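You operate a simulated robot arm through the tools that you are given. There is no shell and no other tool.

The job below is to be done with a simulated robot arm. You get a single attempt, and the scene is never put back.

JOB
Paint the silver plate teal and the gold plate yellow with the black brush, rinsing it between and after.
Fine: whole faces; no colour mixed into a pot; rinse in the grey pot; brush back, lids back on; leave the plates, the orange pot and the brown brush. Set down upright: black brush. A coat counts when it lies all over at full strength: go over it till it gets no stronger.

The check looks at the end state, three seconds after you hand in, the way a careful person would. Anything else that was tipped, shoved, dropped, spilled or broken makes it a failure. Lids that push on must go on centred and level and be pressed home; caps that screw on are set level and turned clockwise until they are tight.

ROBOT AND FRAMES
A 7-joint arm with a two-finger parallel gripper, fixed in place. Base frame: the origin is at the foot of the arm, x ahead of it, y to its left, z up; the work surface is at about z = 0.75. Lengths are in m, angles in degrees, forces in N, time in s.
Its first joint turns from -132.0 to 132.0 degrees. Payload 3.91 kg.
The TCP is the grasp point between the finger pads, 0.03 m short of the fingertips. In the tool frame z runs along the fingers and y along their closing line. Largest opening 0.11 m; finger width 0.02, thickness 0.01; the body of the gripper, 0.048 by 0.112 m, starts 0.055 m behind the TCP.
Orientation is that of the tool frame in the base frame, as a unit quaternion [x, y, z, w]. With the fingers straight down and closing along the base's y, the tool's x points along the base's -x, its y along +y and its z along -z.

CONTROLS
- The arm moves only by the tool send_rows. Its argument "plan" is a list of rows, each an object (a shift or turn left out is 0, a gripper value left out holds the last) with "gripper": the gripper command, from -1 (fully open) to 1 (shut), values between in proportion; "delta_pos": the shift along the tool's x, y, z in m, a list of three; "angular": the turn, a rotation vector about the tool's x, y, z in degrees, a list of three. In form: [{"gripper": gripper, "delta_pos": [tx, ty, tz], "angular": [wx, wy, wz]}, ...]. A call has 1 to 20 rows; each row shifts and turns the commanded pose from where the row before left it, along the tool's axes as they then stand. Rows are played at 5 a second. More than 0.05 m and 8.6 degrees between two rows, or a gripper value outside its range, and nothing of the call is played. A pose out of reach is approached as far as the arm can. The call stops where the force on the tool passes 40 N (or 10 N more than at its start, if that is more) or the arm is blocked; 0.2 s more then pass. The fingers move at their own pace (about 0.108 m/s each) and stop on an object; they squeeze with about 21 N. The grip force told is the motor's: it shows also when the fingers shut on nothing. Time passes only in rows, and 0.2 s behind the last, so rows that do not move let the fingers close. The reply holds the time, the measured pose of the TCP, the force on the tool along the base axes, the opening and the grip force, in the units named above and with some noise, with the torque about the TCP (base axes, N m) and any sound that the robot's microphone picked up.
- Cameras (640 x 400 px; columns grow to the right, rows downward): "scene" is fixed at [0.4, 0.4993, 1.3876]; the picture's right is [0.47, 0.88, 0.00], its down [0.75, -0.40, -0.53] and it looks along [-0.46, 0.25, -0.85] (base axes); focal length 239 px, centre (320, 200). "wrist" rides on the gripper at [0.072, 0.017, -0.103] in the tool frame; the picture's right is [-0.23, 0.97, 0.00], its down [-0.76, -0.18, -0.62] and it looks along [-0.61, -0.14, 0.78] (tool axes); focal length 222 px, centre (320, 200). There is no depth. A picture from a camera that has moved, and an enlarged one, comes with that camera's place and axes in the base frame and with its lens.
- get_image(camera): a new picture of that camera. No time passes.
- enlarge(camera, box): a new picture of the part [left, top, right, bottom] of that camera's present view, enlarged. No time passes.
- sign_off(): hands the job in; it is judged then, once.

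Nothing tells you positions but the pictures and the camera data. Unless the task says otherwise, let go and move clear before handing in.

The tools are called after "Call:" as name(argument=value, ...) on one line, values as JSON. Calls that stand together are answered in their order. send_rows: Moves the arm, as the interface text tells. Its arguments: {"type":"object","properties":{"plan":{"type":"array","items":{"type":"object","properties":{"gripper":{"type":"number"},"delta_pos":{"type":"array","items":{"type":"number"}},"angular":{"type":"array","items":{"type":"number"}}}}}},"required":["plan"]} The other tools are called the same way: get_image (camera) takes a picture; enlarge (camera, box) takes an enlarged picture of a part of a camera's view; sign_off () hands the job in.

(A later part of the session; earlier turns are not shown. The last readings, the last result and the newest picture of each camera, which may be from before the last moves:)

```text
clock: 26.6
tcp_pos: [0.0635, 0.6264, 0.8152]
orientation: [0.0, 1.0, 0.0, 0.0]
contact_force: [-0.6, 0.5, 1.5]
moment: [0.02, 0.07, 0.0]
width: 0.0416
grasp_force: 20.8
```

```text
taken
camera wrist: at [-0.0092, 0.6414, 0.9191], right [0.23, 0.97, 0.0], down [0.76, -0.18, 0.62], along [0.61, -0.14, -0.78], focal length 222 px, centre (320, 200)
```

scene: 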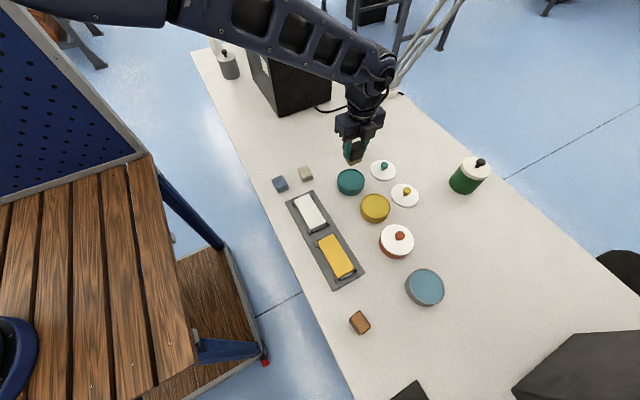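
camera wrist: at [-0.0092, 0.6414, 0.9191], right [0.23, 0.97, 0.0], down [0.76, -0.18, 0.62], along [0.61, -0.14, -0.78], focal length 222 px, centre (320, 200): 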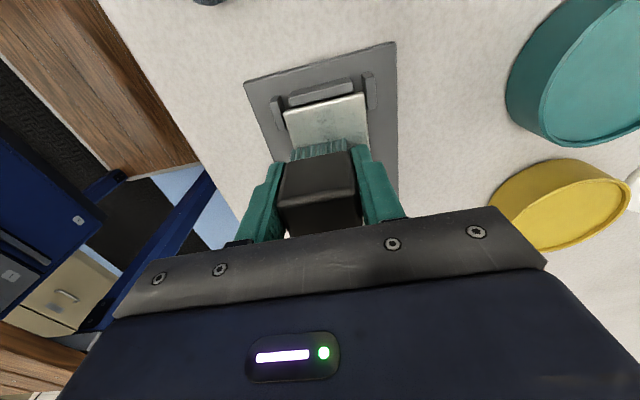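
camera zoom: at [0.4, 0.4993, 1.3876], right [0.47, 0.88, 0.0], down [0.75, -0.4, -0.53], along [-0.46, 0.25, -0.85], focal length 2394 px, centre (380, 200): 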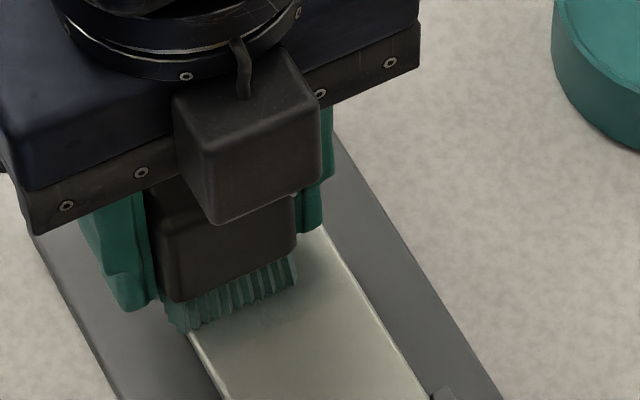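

Call:
enlarge(camera="wrist", box=[240, 60, 400, 160])

```text
4.00 times, centred on (320, 110) of wrist
camera zoom: at [-0.0092, 0.6414, 0.9191], right [0.23, 0.97, 0.0], down [0.76, -0.18, 0.62], along [0.61, -0.14, -0.78], focal length 888 px, centre (320, 560)
```

zoom: 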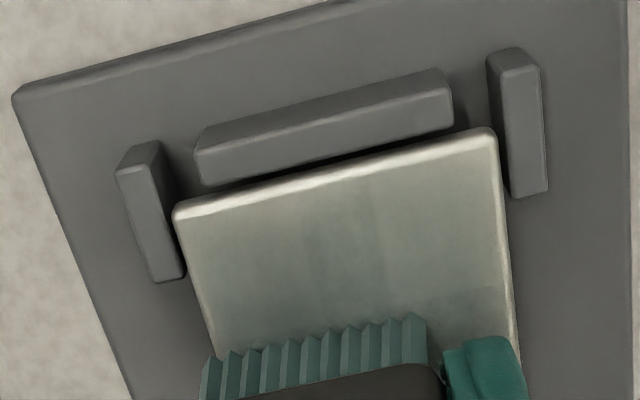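

A faint teal wash has appeared where the brush passed, so the coat builds up over passes. I'll stroke the full length back and forth at light pressure and watch how it strengthens.

Call:
send_rows(plan=[{"gripper": 1, "delta_pos": [-0.0096, 0, 0.0003]}, {"delta_pos": [-0.0096, 0, 0]}, {"delta_pos": [-0.0096, 0, 0]}, {"delta_pos": [-0.0096, 0, 0]}, {"delta_pos": [-0.0096, 0, 0]}, {"delta_pos": [-0.0096, 0, 0]}, {"delta_pos": [-0.0094, 0, 0]}, {"delta_pos": [0.0092, 0, 0]}, {"delta_pos": [0.0092, 0, 0]}, {"delta_pos": [0.0092, 0, 0]}, {"delta_pos": [0.0092, 0, 0]}, {"delta_pos": [0.0092, 0, 0]}, {"delta_pos": [0.0092, 0, 0]}, {"delta_pos": [0.0092, 0, 0]}, {"delta_pos": [0.0092, 0, 0]}, {"delta_pos": [0.0092, 0, 0]}, {"delta_pos": [0.0092, 0, 0]}])

Call:
enlarge(camera="scene", box=[272, 180, 352, 230])

Call:
enlarge(camera="wrist", box=[240, 90, 400, 190])

```text
clock: 30.2
tcp_pos: [0.0396, 0.6246, 0.8163]
orientation: [0.0, 1.0, 0.0, 0.0]
contact_force: [0.6, -0.2, 0.0]
moment: [0.0, 0.01, -0.04]
width: 0.0414
grasp_force: 21.3
```

```text
8.00 times, centred on (312, 205) of scene
camera zoom: at [0.4, 0.4993, 1.3876], right [0.47, 0.88, 0.0], down [0.75, -0.4, -0.53], along [-0.46, 0.25, -0.85], focal length 1915 px, centre (384, 160)
```

zoom: 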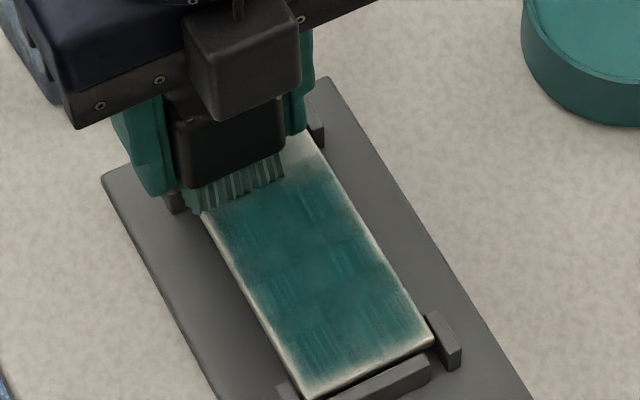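

```text
4.00 times, centred on (320, 140) of wrist
camera zoom: at [-0.0339, 0.6412, 0.9195], right [0.23, 0.97, 0.0], down [0.76, -0.18, 0.62], along [0.61, -0.14, -0.78], focal length 888 px, centre (320, 440)
```

zoom: 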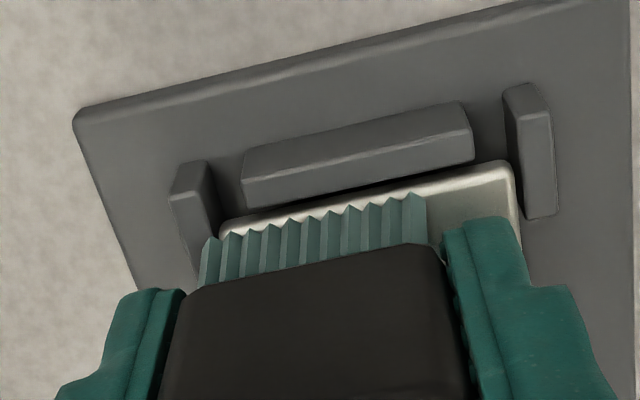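

The paint transfers well: the strip is strong in the middle with pale margins along the edges. Before reaching over the plate's edges I'll check whether the clips stand lower than its face.

Call:
enlarge(camera="scene", box=[300, 212, 340, 237])

Call:
enlarge(camera="wrist", box=[270, 105, 390, 180])

```text
16.00 times, centred on (320, 224) of scene
camera zoom: at [0.4, 0.4993, 1.3876], right [0.47, 0.88, 0.0], down [0.75, -0.4, -0.53], along [-0.46, 0.25, -0.85], focal length 3830 px, centre (320, -192)
```

zoom: 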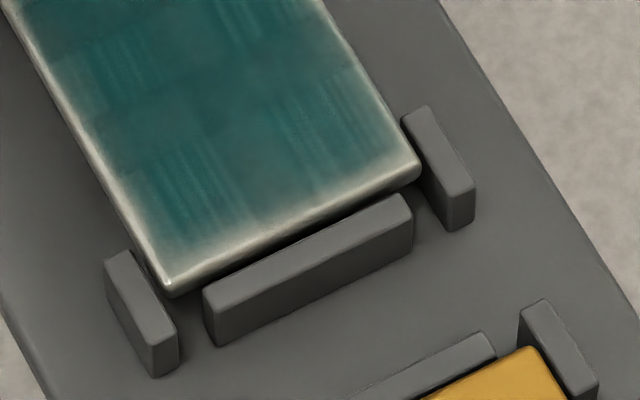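

```text
5.33 times, centred on (330, 142) of wrist
camera zoom: at [-0.0339, 0.6412, 0.9195], right [0.23, 0.97, 0.0], down [0.76, -0.18, 0.62], along [0.61, -0.14, -0.78], focal length 1185 px, centre (267, 507)
```

zoom: 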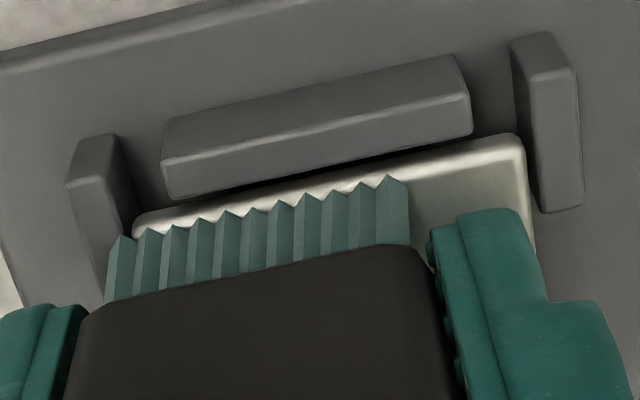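

The clips stand clearly lower than the plate's face, so I can let the bristles overhang the edges by a centimetre. I'll do the far-side strip next, end to end and back.

Call:
send_rows(plan=[{"gripper": 1, "delta_pos": [0.01, 0, 0.0002]}, {"delta_pos": [0, 0.008, 0]}, {"delta_pos": [0, 0.008, 0]}, {"delta_pos": [0, 0.0075, 0]}, {"delta_pos": [-0.0112, 0, 0]}, {"delta_pos": [-0.0112, 0, 0]}, {"delta_pos": [-0.0112, 0, 0]}, {"delta_pos": [-0.0112, 0, 0]}, {"delta_pos": [-0.0112, 0, 0]}, {"delta_pos": [-0.0112, 0, 0]}, {"delta_pos": [-0.0112, 0, 0]}, {"delta_pos": [-0.0112, 0, 0]}, {"delta_pos": [-0.0112, 0, 0]}, {"delta_pos": [-0.0112, 0, 0]}])

Call:
send_rows(plan=[{"gripper": 1, "delta_pos": [0.0112, 0, 0]}, {"delta_pos": [0.0112, 0, 0]}, {"delta_pos": [0.0112, 0, 0]}, {"delta_pos": [0.0112, 0, 0]}, {"delta_pos": [0.0112, 0, 0]}, {"delta_pos": [0.0112, 0, 0]}, {"delta_pos": [0.0112, 0, 0]}, {"delta_pos": [0.0112, 0, 0]}, {"delta_pos": [0.0112, 0, 0]}, {"delta_pos": [0.0112, 0, 0]}])

Call:
enlarge(camera="scene", box=[272, 180, 352, 230])

Call:
enlarge(camera="wrist", box=[240, 90, 400, 190])

```text
clock: 33.2
tcp_pos: [0.1416, 0.6499, 0.8155]
orientation: [0.0, 1.0, 0.0, 0.0]
contact_force: [0.4, -0.1, 3.2]
moment: [-0.03, 0.01, 0.05]
width: 0.0416
grasp_force: 20.7
```

```text
clock: 35.4
tcp_pos: [0.0307, 0.6499, 0.8151]
orientation: [0.0, 1.0, 0.0, 0.0]
contact_force: [0.5, 0.4, 2.6]
moment: [-0.02, -0.02, 0.01]
width: 0.0416
grasp_force: 20.8
```

```text
8.00 times, centred on (312, 205) of scene
camera zoom: at [0.4, 0.4993, 1.3876], right [0.47, 0.88, 0.0], down [0.75, -0.4, -0.53], along [-0.46, 0.25, -0.85], focal length 1915 px, centre (384, 160)
```

zoom: 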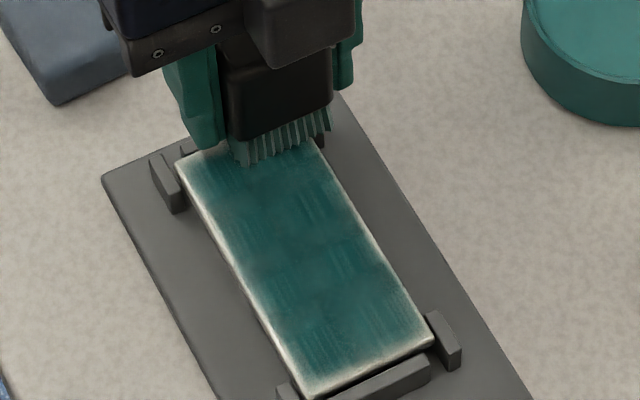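

```text
4.00 times, centred on (320, 140) of wrist
camera zoom: at [-0.0439, 0.6659, 0.919], right [0.23, 0.97, 0.0], down [0.76, -0.18, 0.62], along [0.61, -0.14, -0.78], focal length 888 px, centre (320, 440)
```

zoom: 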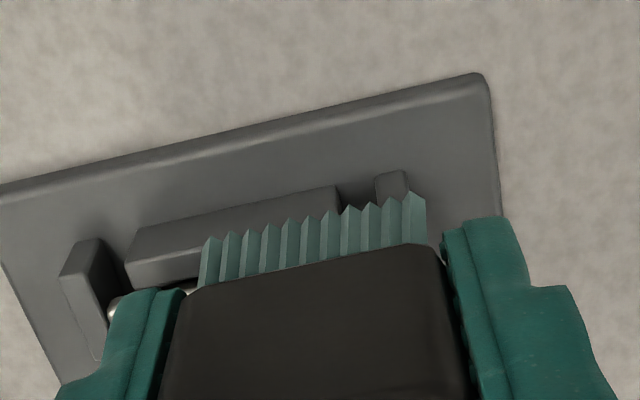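

The edges stay pale and the deposit is weakening, so the brush needs more paint. I'll lift and re-dip in the teal pot, approaching the surface in small steps this time.

Call:
send_rows(plan=[{"gripper": 1, "delta_pos": [0, 0, -0.02]}, {"delta_pos": [0, 0, -0.02]}, {"delta_pos": [-0.0051, 0.0379, 0]}, {"delta_pos": [-0.0051, 0.0379, 0]}, {"delta_pos": [-0.0051, 0.0379, 0]}, {"delta_pos": [-0.0051, 0.0379, 0]}, {"delta_pos": [0, 0, 0.02]}, {"delta_pos": [0, 0, 0.012]}, {"delta_pos": [0, 0, 0]}])

Call:
send_rows(plan=[{"gripper": 1, "delta_pos": [0, 0, 0.0015]}, {"delta_pos": [0, 0, 0]}])

Call:
enlarge(camera="scene", box=[272, 150, 384, 220])

```text
clock: 37.4
tcp_pos: [0.0508, 0.8017, 0.8238]
orientation: [0.0, 1.0, 0.0, 0.0]
contact_force: [-0.6, -0.3, -1.5]
moment: [-0.02, -0.03, -0.02]
width: 0.0414
grasp_force: 20.8
```

```text
clock: 38.0
tcp_pos: [0.0491, 0.8015, 0.8218]
orientation: [0.0, 1.0, 0.0, 0.0]
contact_force: [-0.2, -0.3, -0.4]
moment: [0.01, 0.0, -0.01]
width: 0.0414
grasp_force: 20.9
```

```text
5.71 times, centred on (328, 185) of scene
camera zoom: at [0.4, 0.4993, 1.3876], right [0.47, 0.88, 0.0], down [0.75, -0.4, -0.53], along [-0.46, 0.25, -0.85], focal length 1368 px, centre (274, 286)
```

zoom: 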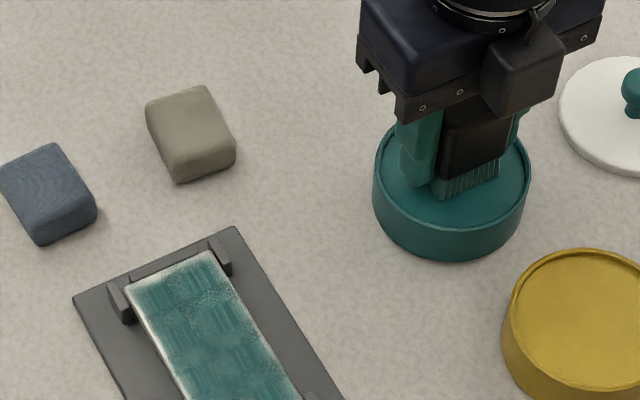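

Call:
send_rows(plan=[{"gripper": 1, "delta_pos": [0, 0, 0.0015]}, {"delta_pos": [0, 0, 0]}])

Call:
send_rows(plan=[{"gripper": 1, "delta_pos": [0, 0, 0.0015]}, {"delta_pos": [0, 0, 0]}])

Call:
enlarge(camera="scene", box=[282, 190, 346, 230])

Call:
enlarge(camera="wrist", box=[240, 90, 400, 190])

```text
clock: 38.6
tcp_pos: [0.05, 0.8007, 0.8207]
orientation: [0.0, 1.0, 0.0, 0.0]
contact_force: [-0.1, 0.0, 4.1]
moment: [-0.02, 0.05, 0.03]
width: 0.0415
grasp_force: 20.3
```

```text
clock: 39.2
tcp_pos: [0.0498, 0.7998, 0.8192]
orientation: [0.0, 1.0, 0.002, 0.001]
contact_force: [-0.5, -1.5, 18.8]
moment: [-0.1, -0.03, 0.02]
width: 0.0415
grasp_force: 21.3
```

```text
10.00 times, centred on (314, 210) of scene
camera zoom: at [0.4, 0.4993, 1.3876], right [0.47, 0.88, 0.0], down [0.75, -0.4, -0.53], along [-0.46, 0.25, -0.85], focal length 2394 px, centre (380, 100)
```

zoom: 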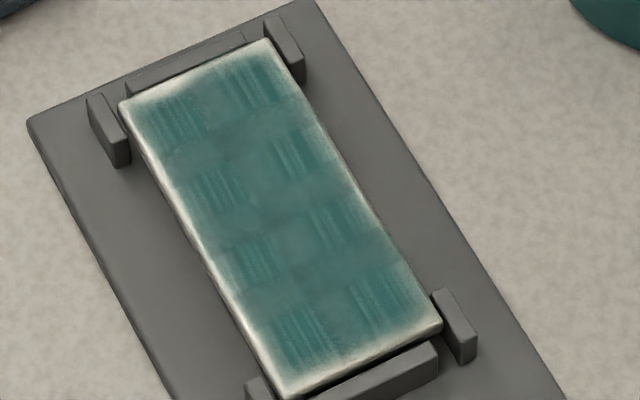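

```text
4.00 times, centred on (320, 140) of wrist
camera zoom: at [-0.0237, 0.8166, 0.9239], right [0.23, 0.97, 0.0], down [0.76, -0.18, 0.62], along [0.61, -0.14, -0.78], focal length 888 px, centre (320, 440)
```

zoom: 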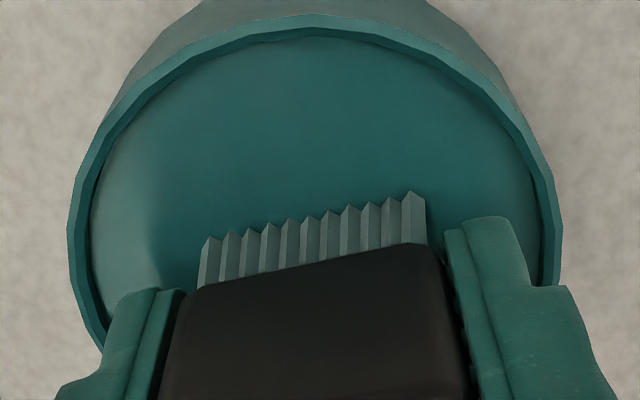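

The brush is re-loaded at a light touch. I'll lift out and paint the near-edge strip (low y) end to end, then return along the same strip.

Call:
send_rows(plan=[{"gripper": 1, "delta_pos": [0, 0, -0.001]}, {"delta_pos": [0, 0, -0.019]}, {"delta_pos": [0, 0, -0.02]}, {"delta_pos": [0.0051, -0.0459, 0]}, {"delta_pos": [0.0051, -0.0459, 0]}, {"delta_pos": [0.0051, -0.0459, 0]}, {"delta_pos": [0.0051, -0.0459, 0]}, {"delta_pos": [0, 0, 0.03]}, {"delta_pos": [0, 0, 0.0115]}, {"delta_pos": [0, 0, 0.002]}, {"delta_pos": [-0.0112, 0, 0]}, {"delta_pos": [-0.0112, 0, 0]}, {"delta_pos": [-0.0112, 0, 0]}, {"delta_pos": [-0.0112, 0, 0]}, {"delta_pos": [-0.0112, 0, 0]}, {"delta_pos": [-0.0112, 0, 0]}, {"delta_pos": [-0.0112, 0, 0]}, {"delta_pos": [-0.0112, 0, 0]}, {"delta_pos": [-0.0112, 0, 0]}, {"delta_pos": [-0.0112, 0, 0]}])

Call:
send_rows(plan=[{"gripper": 1, "delta_pos": [0.0112, 0, 0]}, {"delta_pos": [0.0112, 0, 0]}, {"delta_pos": [0.0112, 0, 0]}, {"delta_pos": [0.0112, 0, 0]}, {"delta_pos": [0.0112, 0, 0]}, {"delta_pos": [0.0112, 0, 0]}, {"delta_pos": [0.0112, 0, 0]}, {"delta_pos": [0.0112, 0, 0]}, {"delta_pos": [0.0112, 0, 0]}, {"delta_pos": [0.0112, 0, 0]}])

Call:
enlarge(camera="scene", box=[282, 190, 346, 230])

```text
clock: 43.4
tcp_pos: [0.1421, 0.6164, 0.8158]
orientation: [0.0, 1.0, 0.0, 0.0]
contact_force: [-0.3, 0.0, -1.5]
moment: [-0.01, 0.03, 0.03]
width: 0.0414
grasp_force: 21.1
```

```text
clock: 45.6
tcp_pos: [0.029, 0.6163, 0.815]
orientation: [0.0, 1.0, 0.0, 0.0]
contact_force: [0.3, 0.5, -1.2]
moment: [0.02, 0.03, -0.03]
width: 0.0417
grasp_force: 20.9
```

```text
10.00 times, centred on (314, 210) of scene
camera zoom: at [0.4, 0.4993, 1.3876], right [0.47, 0.88, 0.0], down [0.75, -0.4, -0.53], along [-0.46, 0.25, -0.85], focal length 2394 px, centre (380, 100)
```

zoom: 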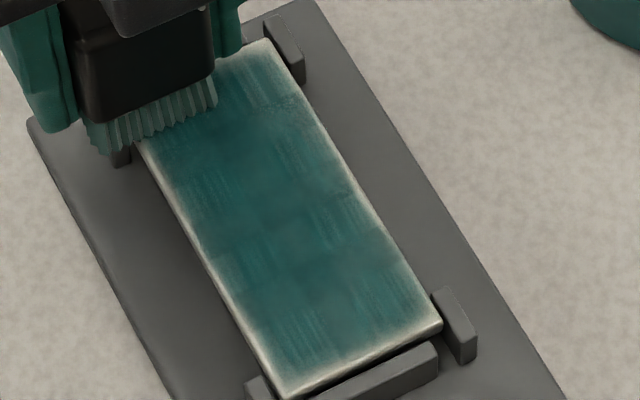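

That pass carried almost no force and the edge is still pale, so contact was probably too light. I'll find the contact height again on this strip in half-millimetre steps.

Call:
send_rows(plan=[{"gripper": 1, "delta_pos": [-0.011, 0, 0.0005]}, {"delta_pos": [-0.011, 0, 0]}])

Call:
send_rows(plan=[{"gripper": 1, "delta_pos": [-0.011, 0, 0.0005]}, {"delta_pos": [-0.011, 0, 0]}])

Call:
enlarge(camera="scene", box=[282, 190, 346, 230])

```text
clock: 46.2
tcp_pos: [0.0528, 0.6166, 0.815]
orientation: [0.001, 1.0, -0.001, 0.0]
contact_force: [-0.6, 0.3, 1.6]
moment: [0.03, 0.0, 0.01]
width: 0.0416
grasp_force: 21.0
```

```text
clock: 46.8
tcp_pos: [0.0736, 0.6156, 0.8136]
orientation: [0.0, 1.0, 0.0, 0.0]
contact_force: [-1.9, 1.7, 7.8]
moment: [0.12, 0.05, 0.02]
width: 0.0418
grasp_force: 21.0
```

```text
10.00 times, centred on (314, 210) of scene
camera zoom: at [0.4, 0.4993, 1.3876], right [0.47, 0.88, 0.0], down [0.75, -0.4, -0.53], along [-0.46, 0.25, -0.85], focal length 2394 px, centre (380, 100)
```

zoom: 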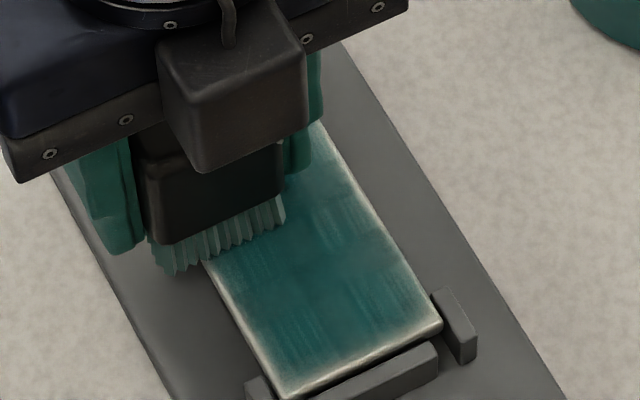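

Call:
send_rows(plan=[{"gripper": 1, "delta_pos": [-0.0112, 0, -0.0002]}, {"delta_pos": [-0.0112, 0, 0]}, {"delta_pos": [-0.0112, 0, 0]}, {"delta_pos": [-0.0112, 0, 0]}, {"delta_pos": [-0.0112, 0, 0]}, {"delta_pos": [-0.012, 0, 0]}, {"delta_pos": [0.0112, 0, 0]}, {"delta_pos": [0.0112, 0, 0]}, {"delta_pos": [0.0112, 0, 0]}, {"delta_pos": [0.0112, 0, 0]}, {"delta_pos": [0.0112, 0, 0]}, {"delta_pos": [0.0112, 0, 0]}, {"delta_pos": [0.0112, 0, 0]}, {"delta_pos": [0.0112, 0, 0]}, {"delta_pos": [0.0112, 0, 0]}, {"delta_pos": [0.0112, 0, 0]}])

Call:
enlarge(camera="scene", box=[282, 190, 346, 230])

```text
clock: 50.2
tcp_pos: [0.0291, 0.6148, 0.8148]
orientation: [0.0, 1.0, -0.001, 0.0]
contact_force: [0.1, 0.0, 4.0]
moment: [0.04, 0.02, 0.0]
width: 0.0414
grasp_force: 21.0
```

```text
10.00 times, centred on (314, 210) of scene
camera zoom: at [0.4, 0.4993, 1.3876], right [0.47, 0.88, 0.0], down [0.75, -0.4, -0.53], along [-0.46, 0.25, -0.85], focal length 2394 px, centre (380, 100)
```

zoom: 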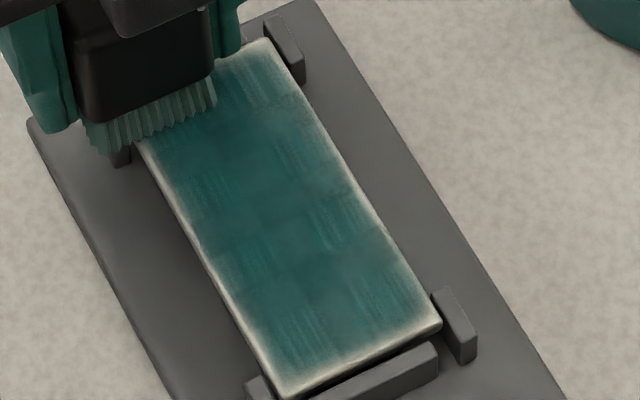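

I'll lift away to the teal pot for another dip, and from there look at the plate without the arm's shadow.

Call:
send_rows(plan=[{"gripper": 1, "delta_pos": [0, 0, -0.02]}, {"delta_pos": [0, 0, -0.024]}, {"delta_pos": [-0.0052, 0.0459, 0]}, {"delta_pos": [-0.0052, 0.0459, 0]}, {"delta_pos": [-0.0052, 0.0459, 0]}, {"delta_pos": [-0.0052, 0.0459, 0]}, {"delta_pos": [0, 0, 0]}])

Call:
enlarge(camera="scene", box=[282, 190, 346, 230])

Call:
enlarge(camera="wrist", box=[100, 80, 260, 180])

Call:
enlarge(camera="wrist", box=[240, 120, 400, 220])

```text
clock: 51.8
tcp_pos: [0.0507, 0.8008, 0.8591]
orientation: [0.0, 1.0, 0.0, 0.0]
contact_force: [0.1, -1.2, -0.6]
moment: [0.01, 0.02, -0.02]
width: 0.042
grasp_force: 21.1
```

```text
10.00 times, centred on (314, 210) of scene
camera zoom: at [0.4, 0.4993, 1.3876], right [0.47, 0.88, 0.0], down [0.75, -0.4, -0.53], along [-0.46, 0.25, -0.85], focal length 2394 px, centre (380, 100)
```

zoom: 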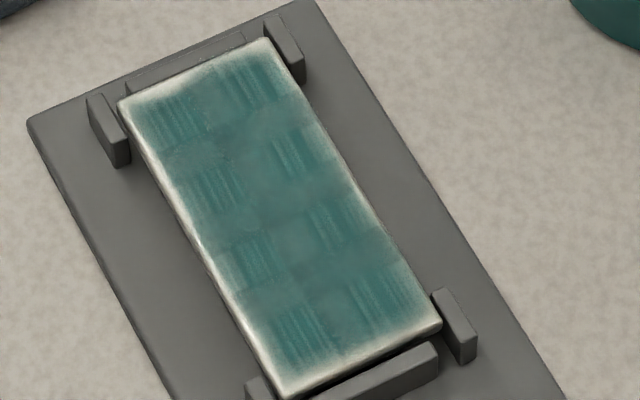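

```text
4.00 times, centred on (180, 130) of wrist
camera zoom: at [-0.0225, 0.8169, 0.9624], right [0.23, 0.97, 0.0], down [0.76, -0.18, 0.62], along [0.61, -0.14, -0.78], focal length 888 px, centre (880, 480)
```

zoom: 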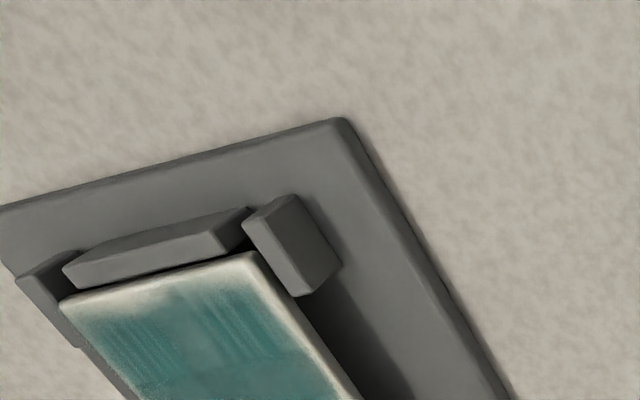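

```text
4.00 times, centred on (320, 170) of wrist
camera zoom: at [-0.0225, 0.8169, 0.9624], right [0.23, 0.97, 0.0], down [0.76, -0.18, 0.62], along [0.61, -0.14, -0.78], focal length 888 px, centre (320, 320)
```

zoom: 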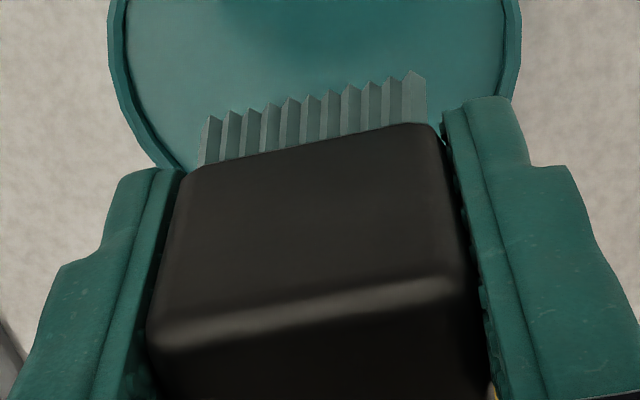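

Call:
enlarge(camera="scene", box=[292, 192, 332, 217])

Call:
enlarge(camera="scene", box=[298, 205, 338, 230])

```text
16.00 times, centred on (312, 204) of scene
camera zoom: at [0.4, 0.4993, 1.3876], right [0.47, 0.88, 0.0], down [0.75, -0.4, -0.53], along [-0.46, 0.25, -0.85], focal length 3830 px, centre (448, 128)
```

zoom: 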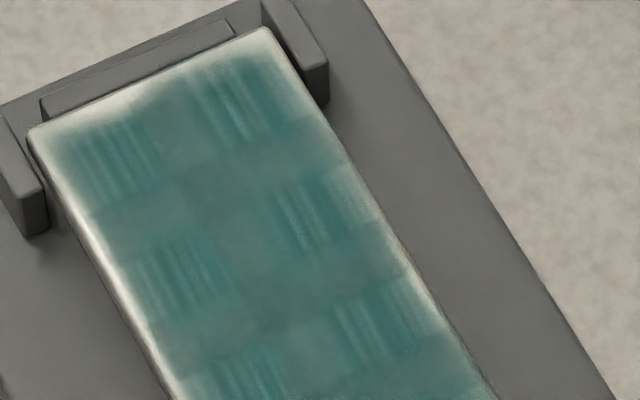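

```text
16.00 times, centred on (318, 218) of scene
camera zoom: at [0.4, 0.4993, 1.3876], right [0.47, 0.88, 0.0], down [0.75, -0.4, -0.53], along [-0.46, 0.25, -0.85], focal length 3830 px, centre (352, -80)
```

zoom: 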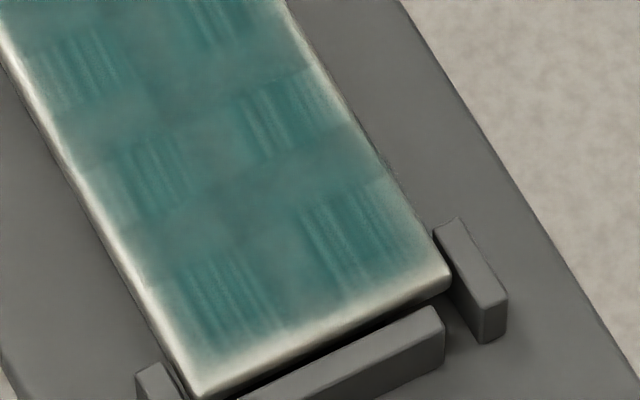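

The coat looks streaky in places, which suggests it isn't at full strength yet, and the ends and sides are pale. I'll take a fresh dip and go over the far-side strip again with a definite light contact.

Call:
send_rows(plan=[{"gripper": 1, "delta_pos": [0, 0, 0.03]}, {"delta_pos": [0, 0, 0.0092]}, {"delta_pos": [0.003, 0, 0]}, {"delta_pos": [-0.003, 0, 0]}, {"delta_pos": [0, 0, -0.02]}, {"delta_pos": [0, 0, -0.02]}, {"delta_pos": [0.0052, -0.0379, 0]}, {"delta_pos": [0.0052, -0.0379, 0]}, {"delta_pos": [0.0052, -0.0379, 0]}, {"delta_pos": [0.0052, -0.0379, 0]}, {"delta_pos": [0, 0, 0.03]}, {"delta_pos": [0, 0, 0.0138]}, {"delta_pos": [0, 0, 0.001]}])

Call:
send_rows(plan=[{"gripper": 1, "delta_pos": [-0.0112, 0, 0]}, {"delta_pos": [-0.0112, 0, 0]}, {"delta_pos": [-0.0112, 0, 0]}, {"delta_pos": [-0.0112, 0, 0]}, {"delta_pos": [-0.0112, 0, 0]}, {"delta_pos": [-0.0112, 0, 0]}, {"delta_pos": [-0.0112, 0, 0]}, {"delta_pos": [-0.0112, 0, 0]}, {"delta_pos": [-0.0112, 0, 0]}, {"delta_pos": [-0.0112, 0, 0]}, {"delta_pos": [0.0112, 0, 0]}, {"delta_pos": [0.0112, 0, 0]}, {"delta_pos": [0.0112, 0, 0]}, {"delta_pos": [0.0112, 0, 0]}, {"delta_pos": [0.0112, 0, 0]}, {"delta_pos": [0.0112, 0, 0]}, {"delta_pos": [0.0112, 0, 0]}, {"delta_pos": [0.0112, 0, 0]}, {"delta_pos": [0.0112, 0, 0]}, {"delta_pos": [0.0112, 0, 0]}])

Call:
enlarge(camera="scene", box=[282, 190, 346, 230])

```text
clock: 54.6
tcp_pos: [0.0296, 0.6487, 0.8151]
orientation: [0.0, 1.0, -0.001, -0.001]
contact_force: [0.8, -0.5, 6.7]
moment: [-0.07, -0.06, 0.0]
width: 0.0418
grasp_force: 21.5
```

```text
clock: 58.8
tcp_pos: [0.0298, 0.6481, 0.8139]
orientation: [0.0, 1.0, 0.0, 0.0]
contact_force: [0.0, -0.1, 0.0]
moment: [0.02, 0.01, 0.0]
width: 0.0419
grasp_force: 21.0
```

```text
10.00 times, centred on (314, 210) of scene
camera zoom: at [0.4, 0.4993, 1.3876], right [0.47, 0.88, 0.0], down [0.75, -0.4, -0.53], along [-0.46, 0.25, -0.85], focal length 2394 px, centre (380, 100)
```

zoom: 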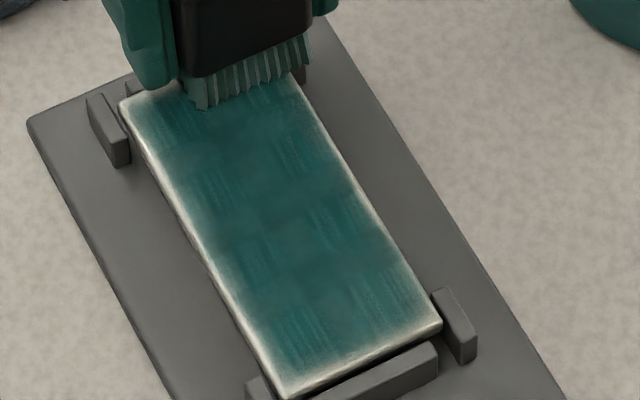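

The pattern of the coat repeats in cells and its pale rim looks much the same as before, so I want a thorough comparison. I'll also brush across both ends of the plate and down the centre line, then check for any change.

Call:
send_rows(plan=[{"gripper": 1, "delta_pos": [-0.003, 0, 0.0004]}, {"delta_pos": [0, -0.008, 0]}, {"delta_pos": [0, -0.008, 0]}, {"delta_pos": [0, -0.008, 0]}, {"delta_pos": [0, -0.008, 0]}, {"delta_pos": [0, 0.008, 0]}, {"delta_pos": [0, 0.008, 0]}, {"delta_pos": [-0.0135, 0, 0]}, {"delta_pos": [-0.0135, 0, 0]}, {"delta_pos": [-0.0135, 0, 0]}, {"delta_pos": [-0.0135, 0, 0]}, {"delta_pos": [-0.0135, 0, 0]}, {"delta_pos": [-0.0135, 0, 0]}, {"delta_pos": [-0.0135, 0, 0]}, {"delta_pos": [-0.0115, 0, 0]}, {"delta_pos": [0, 0.008, 0]}, {"delta_pos": [0, 0.008, 0]}, {"delta_pos": [0, -0.008, 0]}, {"delta_pos": [0, -0.008, 0]}, {"delta_pos": [0, -0.008, 0]}])

Call:
send_rows(plan=[{"gripper": 1, "delta_pos": [0, -0.008, 0]}, {"delta_pos": [0, 0.008, 0]}, {"delta_pos": [0, 0.008, 0]}, {"delta_pos": [0.0135, 0, 0]}, {"delta_pos": [0.0135, 0, 0]}, {"delta_pos": [0.0135, 0, 0]}, {"delta_pos": [0.0135, 0, 0]}, {"delta_pos": [0.0135, 0, 0]}, {"delta_pos": [0.0135, 0, 0]}, {"delta_pos": [0, 0, -0.02]}, {"delta_pos": [0, 0, -0.024]}, {"delta_pos": [0.0015, 0.042, 0]}, {"delta_pos": [0.0015, 0.042, 0]}, {"delta_pos": [0.0015, 0.042, 0]}, {"delta_pos": [0.0014, 0.0417, 0]}, {"delta_pos": [0, 0, 0]}])

Call:
enlarge(camera="scene", box=[282, 190, 346, 230])

Call:
enlarge(camera="scene", box=[292, 192, 332, 217])

Call:
enlarge(camera="scene", box=[298, 205, 338, 230])

```text
clock: 63.0
tcp_pos: [0.1381, 0.6259, 0.8137]
orientation: [0.0, 1.0, 0.0, 0.0]
contact_force: [0.1, 3.2, 8.0]
moment: [0.18, 0.01, -0.06]
width: 0.0415
grasp_force: 20.9
```

```text
clock: 66.4
tcp_pos: [0.0524, 0.8032, 0.8564]
orientation: [0.0, 1.0, -0.001, 0.0]
contact_force: [-0.7, 0.1, -0.9]
moment: [0.01, 0.0, 0.0]
width: 0.0416
grasp_force: 21.2
```

```text
10.00 times, centred on (314, 210) of scene
camera zoom: at [0.4, 0.4993, 1.3876], right [0.47, 0.88, 0.0], down [0.75, -0.4, -0.53], along [-0.46, 0.25, -0.85], focal length 2394 px, centre (380, 100)
```

zoom: 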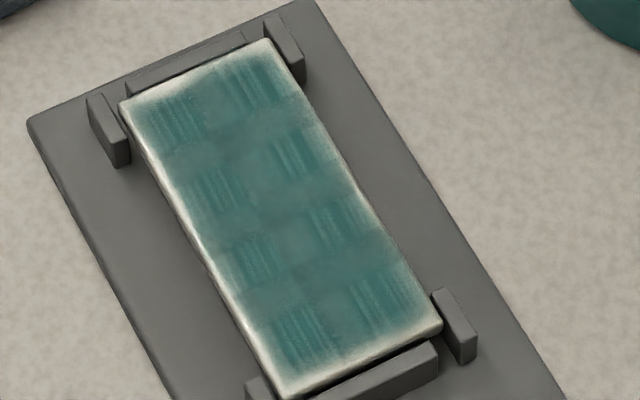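

```text
16.00 times, centred on (312, 204) of scene
camera zoom: at [0.4, 0.4993, 1.3876], right [0.47, 0.88, 0.0], down [0.75, -0.4, -0.53], along [-0.46, 0.25, -0.85], focal length 3830 px, centre (448, 128)
```

zoom: 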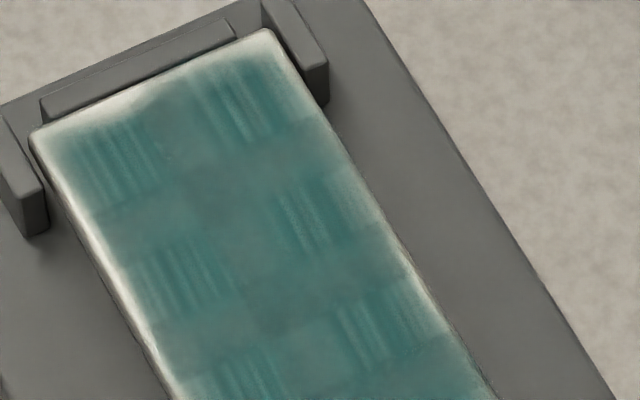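

```text
16.00 times, centred on (318, 218) of scene
camera zoom: at [0.4, 0.4993, 1.3876], right [0.47, 0.88, 0.0], down [0.75, -0.4, -0.53], along [-0.46, 0.25, -0.85], focal length 3830 px, centre (352, -80)
```

zoom: 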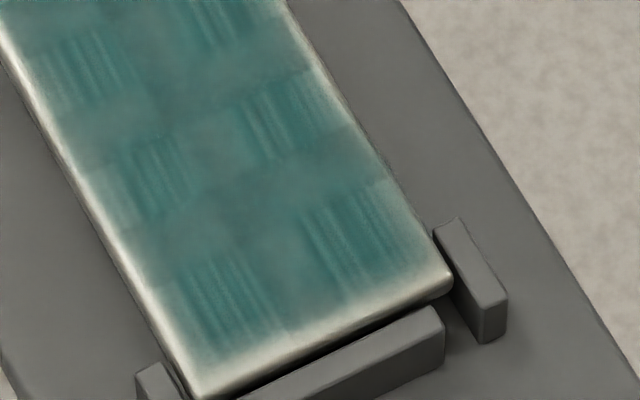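

The plate looks identical before and after those passes, but I'm not certain the last dip really touched the paint. I'll do one more dip with the contact force confirmed.

Call:
send_rows(plan=[{"gripper": 1, "delta_pos": [0.0015, -0.002, 0.03]}, {"delta_pos": [0, 0, 0.0088]}, {"delta_pos": [0, 0, 0]}])

Call:
send_rows(plan=[{"gripper": 1, "delta_pos": [0, 0, 0.0008]}, {"delta_pos": [0, 0, 0]}])

Call:
send_rows(plan=[{"gripper": 1, "delta_pos": [0, 0, 0.0007]}, {"delta_pos": [0, 0, 0]}])

```text
clock: 67.2
tcp_pos: [0.0505, 0.7997, 0.8183]
orientation: [-0.001, 1.0, 0.002, 0.0]
contact_force: [-1.2, -2.3, 20.0]
moment: [-0.13, -0.14, -0.02]
width: 0.0417
grasp_force: 21.0
```

```text
clock: 67.8
tcp_pos: [0.0495, 0.8013, 0.8172]
orientation: [0.0, 1.0, 0.001, 0.0]
contact_force: [-0.1, 3.3, 21.3]
moment: [0.07, -0.07, 0.03]
width: 0.0417
grasp_force: 21.5
```

```text
clock: 68.4
tcp_pos: [0.0513, 0.7995, 0.8176]
orientation: [0.0, 1.0, 0.001, 0.0]
contact_force: [0.1, 7.1, 20.3]
moment: [0.16, -0.01, -0.01]
width: 0.0416
grasp_force: 21.0
```

Call:
send_rows(plan=[{"gripper": 1, "delta_pos": [0, 0, -0.002]}, {"delta_pos": [0, 0, -0.019]}, {"delta_pos": [0, 0, -0.02]}, {"delta_pos": [0.00515, -0.0433, 0]}, {"delta_pos": [0.00515, -0.0433, 0]}, {"delta_pos": [0.00515, -0.0433, 0]}, {"delta_pos": [0.00515, -0.0433, 0]}, {"delta_pos": [-0.01, 0, 0.03]}, {"delta_pos": [0, 0, 0.013]}, {"delta_pos": [0, 0, 0.001]}, {"delta_pos": [0, 0, 0]}])

Call:
send_rows(plan=[{"gripper": 1, "delta_pos": [0, 0, 0.0006]}, {"delta_pos": [0, 0, 0]}])

```text
clock: 70.8
tcp_pos: [0.04, 0.625, 0.8126]
orientation: [0.0, 1.0, 0.0, 0.0]
contact_force: [-1.1, -0.1, -0.6]
moment: [0.01, 0.0, 0.03]
width: 0.0413
grasp_force: 20.9
```

```text
clock: 71.4
tcp_pos: [0.0406, 0.6247, 0.813]
orientation: [0.0, 1.0, 0.0, 0.001]
contact_force: [0.4, -0.3, -0.9]
moment: [0.02, 0.0, 0.01]
width: 0.0414
grasp_force: 21.5
```

Call:
send_rows(plan=[{"gripper": 1, "delta_pos": [0, 0, 0.0006]}, {"delta_pos": [0, 0, 0]}])

Call:
send_rows(plan=[{"gripper": 1, "delta_pos": [0, 0, 0.0005]}, {"delta_pos": [0, 0, 0]}])

```text
clock: 72.0
tcp_pos: [0.0386, 0.6247, 0.8126]
orientation: [0.0, 1.0, 0.0, 0.0]
contact_force: [0.0, 0.2, -0.7]
moment: [-0.02, -0.05, -0.03]
width: 0.0418
grasp_force: 21.2
```

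```text
clock: 72.6
tcp_pos: [0.0386, 0.6254, 0.8118]
orientation: [0.0, 1.0, 0.0, 0.0]
contact_force: [0.2, 0.0, -0.1]
moment: [-0.02, 0.0, 0.0]
width: 0.0419
grasp_force: 21.1
```

Call:
send_rows(plan=[{"gripper": 1, "delta_pos": [0, 0, 0.0005]}, {"delta_pos": [0, 0, 0]}])

Call:
send_rows(plan=[{"gripper": 1, "delta_pos": [0, 0, 0.0005]}, {"delta_pos": [0, 0, 0]}])

Call:
enlarge(camera="wrist", box=[240, 100, 400, 200])

```text
clock: 73.2
tcp_pos: [0.0387, 0.6253, 0.812]
orientation: [0.0, 1.0, -0.001, 0.001]
contact_force: [-1.3, -0.9, 1.0]
moment: [0.01, 0.04, -0.01]
width: 0.0414
grasp_force: 20.7
```

```text
clock: 73.8
tcp_pos: [0.0391, 0.6258, 0.8112]
orientation: [0.0, 1.0, 0.0, 0.0]
contact_force: [-1.7, -1.7, 9.2]
moment: [-0.03, -0.01, 0.0]
width: 0.0417
grasp_force: 21.3
```

```text
4.00 times, centred on (320, 150) of wrist
camera zoom: at [-0.0342, 0.6415, 0.9161], right [0.23, 0.97, 0.0], down [0.76, -0.18, 0.62], along [0.61, -0.14, -0.78], focal length 888 px, centre (320, 400)
```

zoom: 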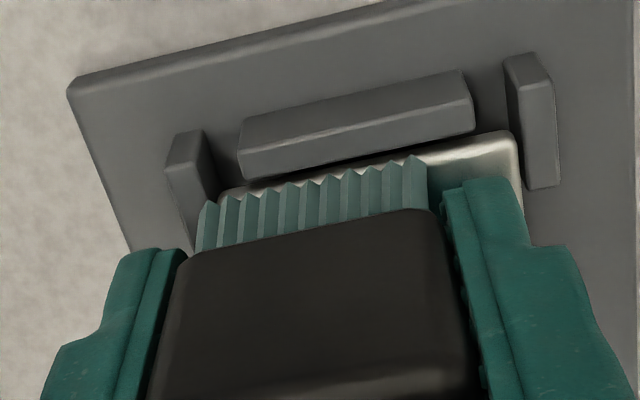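

Contact is confirmed now (z ≈ 0.812) with a fresh load. I'll make full passes along two overlapping strips and then compare again.

Call:
send_rows(plan=[{"gripper": 1, "delta_pos": [0.009, 0, -0.0003]}, {"delta_pos": [-0.0115, 0, 0]}, {"delta_pos": [-0.0115, 0, 0]}, {"delta_pos": [-0.0115, 0, 0]}, {"delta_pos": [-0.0115, 0, 0]}, {"delta_pos": [-0.0115, 0, 0]}, {"delta_pos": [-0.0115, 0, 0]}, {"delta_pos": [-0.0115, 0, 0]}, {"delta_pos": [-0.0115, 0, 0]}, {"delta_pos": [-0.0115, 0, 0]}, {"delta_pos": [-0.0065, 0.008, 0]}, {"delta_pos": [0, 0.008, 0]}, {"delta_pos": [0.011, 0, 0]}, {"delta_pos": [0.011, 0, 0]}, {"delta_pos": [0.011, 0, 0]}, {"delta_pos": [0.011, 0, 0]}, {"delta_pos": [0.011, 0, 0]}, {"delta_pos": [0.011, 0, 0]}, {"delta_pos": [0.011, 0, 0]}, {"delta_pos": [0.011, 0, 0]}])

Call:
send_rows(plan=[{"gripper": 1, "delta_pos": [0.011, 0, 0]}, {"delta_pos": [0.011, 0, 0]}, {"delta_pos": [0, 0, 0]}])

Call:
enlarge(camera="scene", box=[282, 190, 346, 230])

Call:
enlarge(camera="wrist", box=[240, 100, 400, 200])

```text
clock: 78.0
tcp_pos: [0.0543, 0.6414, 0.8123]
orientation: [0.0, 1.0, 0.001, -0.001]
contact_force: [0.2, 0.0, 3.3]
moment: [-0.01, -0.03, -0.02]
width: 0.0415
grasp_force: 20.8
```

```text
clock: 78.8
tcp_pos: [0.0299, 0.6402, 0.8131]
orientation: [0.001, 1.0, 0.0, 0.0]
contact_force: [0.7, 0.4, -0.1]
moment: [0.0, -0.03, 0.0]
width: 0.0417
grasp_force: 20.9
```

```text
10.00 times, centred on (314, 210) of scene
camera zoom: at [0.4, 0.4993, 1.3876], right [0.47, 0.88, 0.0], down [0.75, -0.4, -0.53], along [-0.46, 0.25, -0.85], focal length 2394 px, centre (380, 100)
```

zoom: 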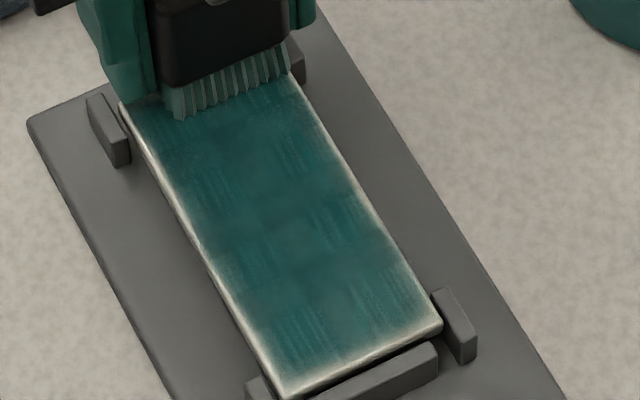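

```text
4.00 times, centred on (320, 150) of wrist
camera zoom: at [-0.0435, 0.6571, 0.9169], right [0.23, 0.97, 0.0], down [0.76, -0.18, 0.62], along [0.61, -0.14, -0.78], focal length 888 px, centre (320, 400)
```

zoom: 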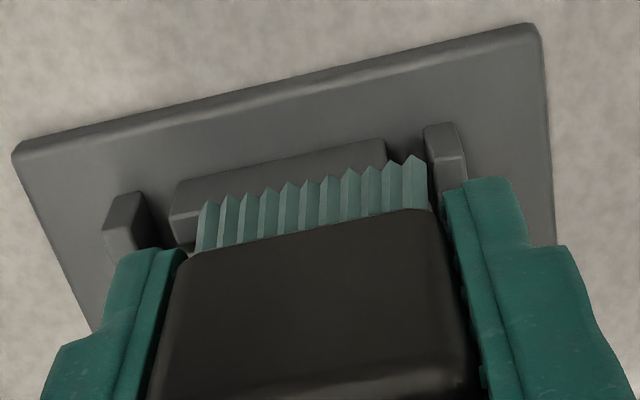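

The margins did improve on that pass, so firmer contact with a fresh load matters. I'll repeat along both long edges with the bristles overhanging.

Call:
send_rows(plan=[{"gripper": 1, "delta_pos": [0, 0.0065, 0.0003]}, {"delta_pos": [-0.011, 0, 0]}, {"delta_pos": [-0.011, 0, 0]}, {"delta_pos": [-0.011, 0, 0]}, {"delta_pos": [-0.011, 0, 0]}, {"delta_pos": [-0.011, 0, 0]}, {"delta_pos": [-0.011, 0, 0]}, {"delta_pos": [-0.011, 0, 0]}, {"delta_pos": [-0.011, 0, 0]}, {"delta_pos": [-0.011, 0, 0]}, {"delta_pos": [-0.011, 0, 0]}, {"delta_pos": [0, -0.01, 0]}, {"delta_pos": [0, -0.01, 0]}, {"delta_pos": [0, -0.01, 0]}, {"delta_pos": [0.011, 0, 0]}, {"delta_pos": [0.011, 0, 0]}, {"delta_pos": [0.011, 0, 0]}, {"delta_pos": [0.011, 0, 0]}, {"delta_pos": [0.011, 0, 0]}, {"delta_pos": [0.011, 0, 0]}])

Call:
send_rows(plan=[{"gripper": 1, "delta_pos": [0.011, 0, 0]}, {"delta_pos": [0.011, 0, 0]}, {"delta_pos": [0.011, 0, 0]}, {"delta_pos": [0.011, 0, 0]}, {"delta_pos": [0, 0.01, 0]}, {"delta_pos": [0, 0.01, 0]}, {"delta_pos": [0, 0.01, 0]}, {"delta_pos": [0, 0, 0]}])

Call:
enlarge(camera="scene", box=[282, 190, 346, 230])

```text
clock: 83.0
tcp_pos: [0.0743, 0.6161, 0.8126]
orientation: [0.0, 1.0, 0.0, -0.001]
contact_force: [-0.5, -0.6, 3.0]
moment: [0.01, 0.01, 0.03]
width: 0.0413
grasp_force: 21.5
```

```text
clock: 84.8
tcp_pos: [0.0301, 0.6488, 0.8122]
orientation: [0.0, 1.0, 0.0, -0.001]
contact_force: [-0.3, -2.7, 10.7]
moment: [-0.2, -0.07, -0.01]
width: 0.0415
grasp_force: 20.3
```

```text
10.00 times, centred on (314, 210) of scene
camera zoom: at [0.4, 0.4993, 1.3876], right [0.47, 0.88, 0.0], down [0.75, -0.4, -0.53], along [-0.46, 0.25, -0.85], focal length 2394 px, centre (380, 100)
```

zoom: 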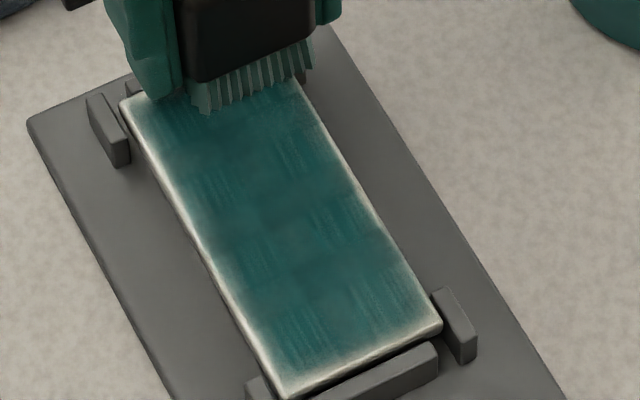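

The margin's look varies from picture to picture with the arm's shadow, so I need a clean view. I'll hover high over the teal pot and look at the plate with both cameras, unshadowed.

Call:
send_rows(plan=[{"gripper": 1, "delta_pos": [0, 0, -0.02]}, {"delta_pos": [0, 0, -0.02]}, {"delta_pos": [-0.0049, 0.0377, -0.0245]}, {"delta_pos": [-0.0049, 0.0377, -0.0245]}, {"delta_pos": [-0.0049, 0.0377, -0.0245]}, {"delta_pos": [-0.0049, 0.0376, -0.0245]}, {"delta_pos": [0, 0, 0]}])

Call:
enlarge(camera="wrist", box=[130, 95, 290, 195])

Call:
enlarge(camera="scene", box=[282, 190, 346, 230])

Call:
enlarge(camera="scene", box=[260, 170, 420, 270])

```text
clock: 86.4
tcp_pos: [0.0484, 0.7993, 0.948]
orientation: [0.0, 1.0, 0.0, 0.0]
contact_force: [0.0, 1.1, -0.1]
moment: [-0.01, 0.02, -0.02]
width: 0.0415
grasp_force: 21.1
```

```text
4.00 times, centred on (210, 145) of wrist
camera zoom: at [-0.0247, 0.8157, 1.0519], right [0.23, 0.97, 0.0], down [0.76, -0.18, 0.62], along [0.61, -0.14, -0.78], focal length 888 px, centre (760, 420)
```

zoom: 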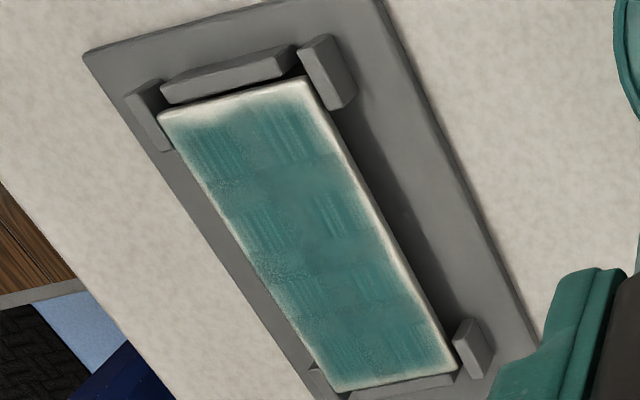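

```text
10.00 times, centred on (314, 210) of scene
camera zoom: at [0.4, 0.4993, 1.3876], right [0.47, 0.88, 0.0], down [0.75, -0.4, -0.53], along [-0.46, 0.25, -0.85], focal length 2394 px, centre (380, 100)
```

zoom: 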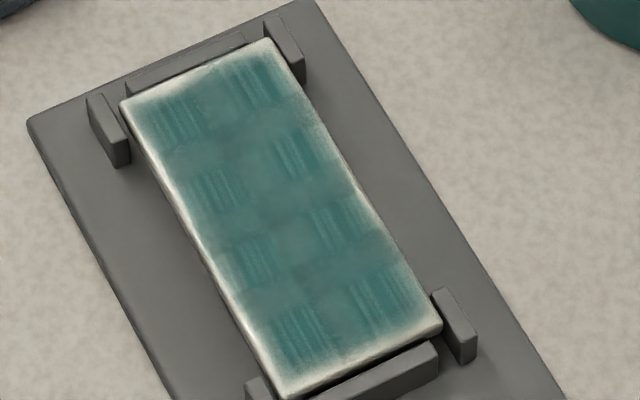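

```text
4.00 times, centred on (340, 220) of scene
camera zoom: at [0.4, 0.4993, 1.3876], right [0.47, 0.88, 0.0], down [0.75, -0.4, -0.53], along [-0.46, 0.25, -0.85], focal length 958 px, centre (240, 120)
```

zoom: 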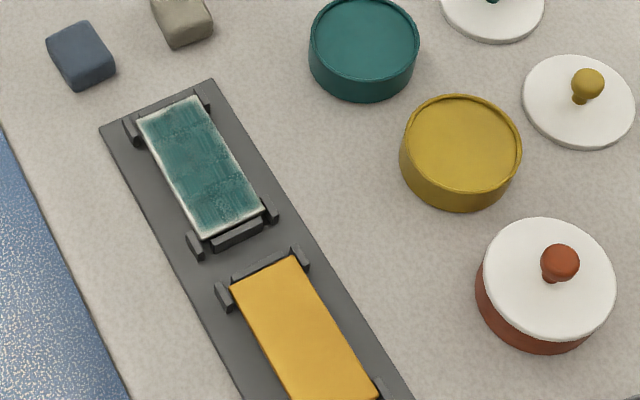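

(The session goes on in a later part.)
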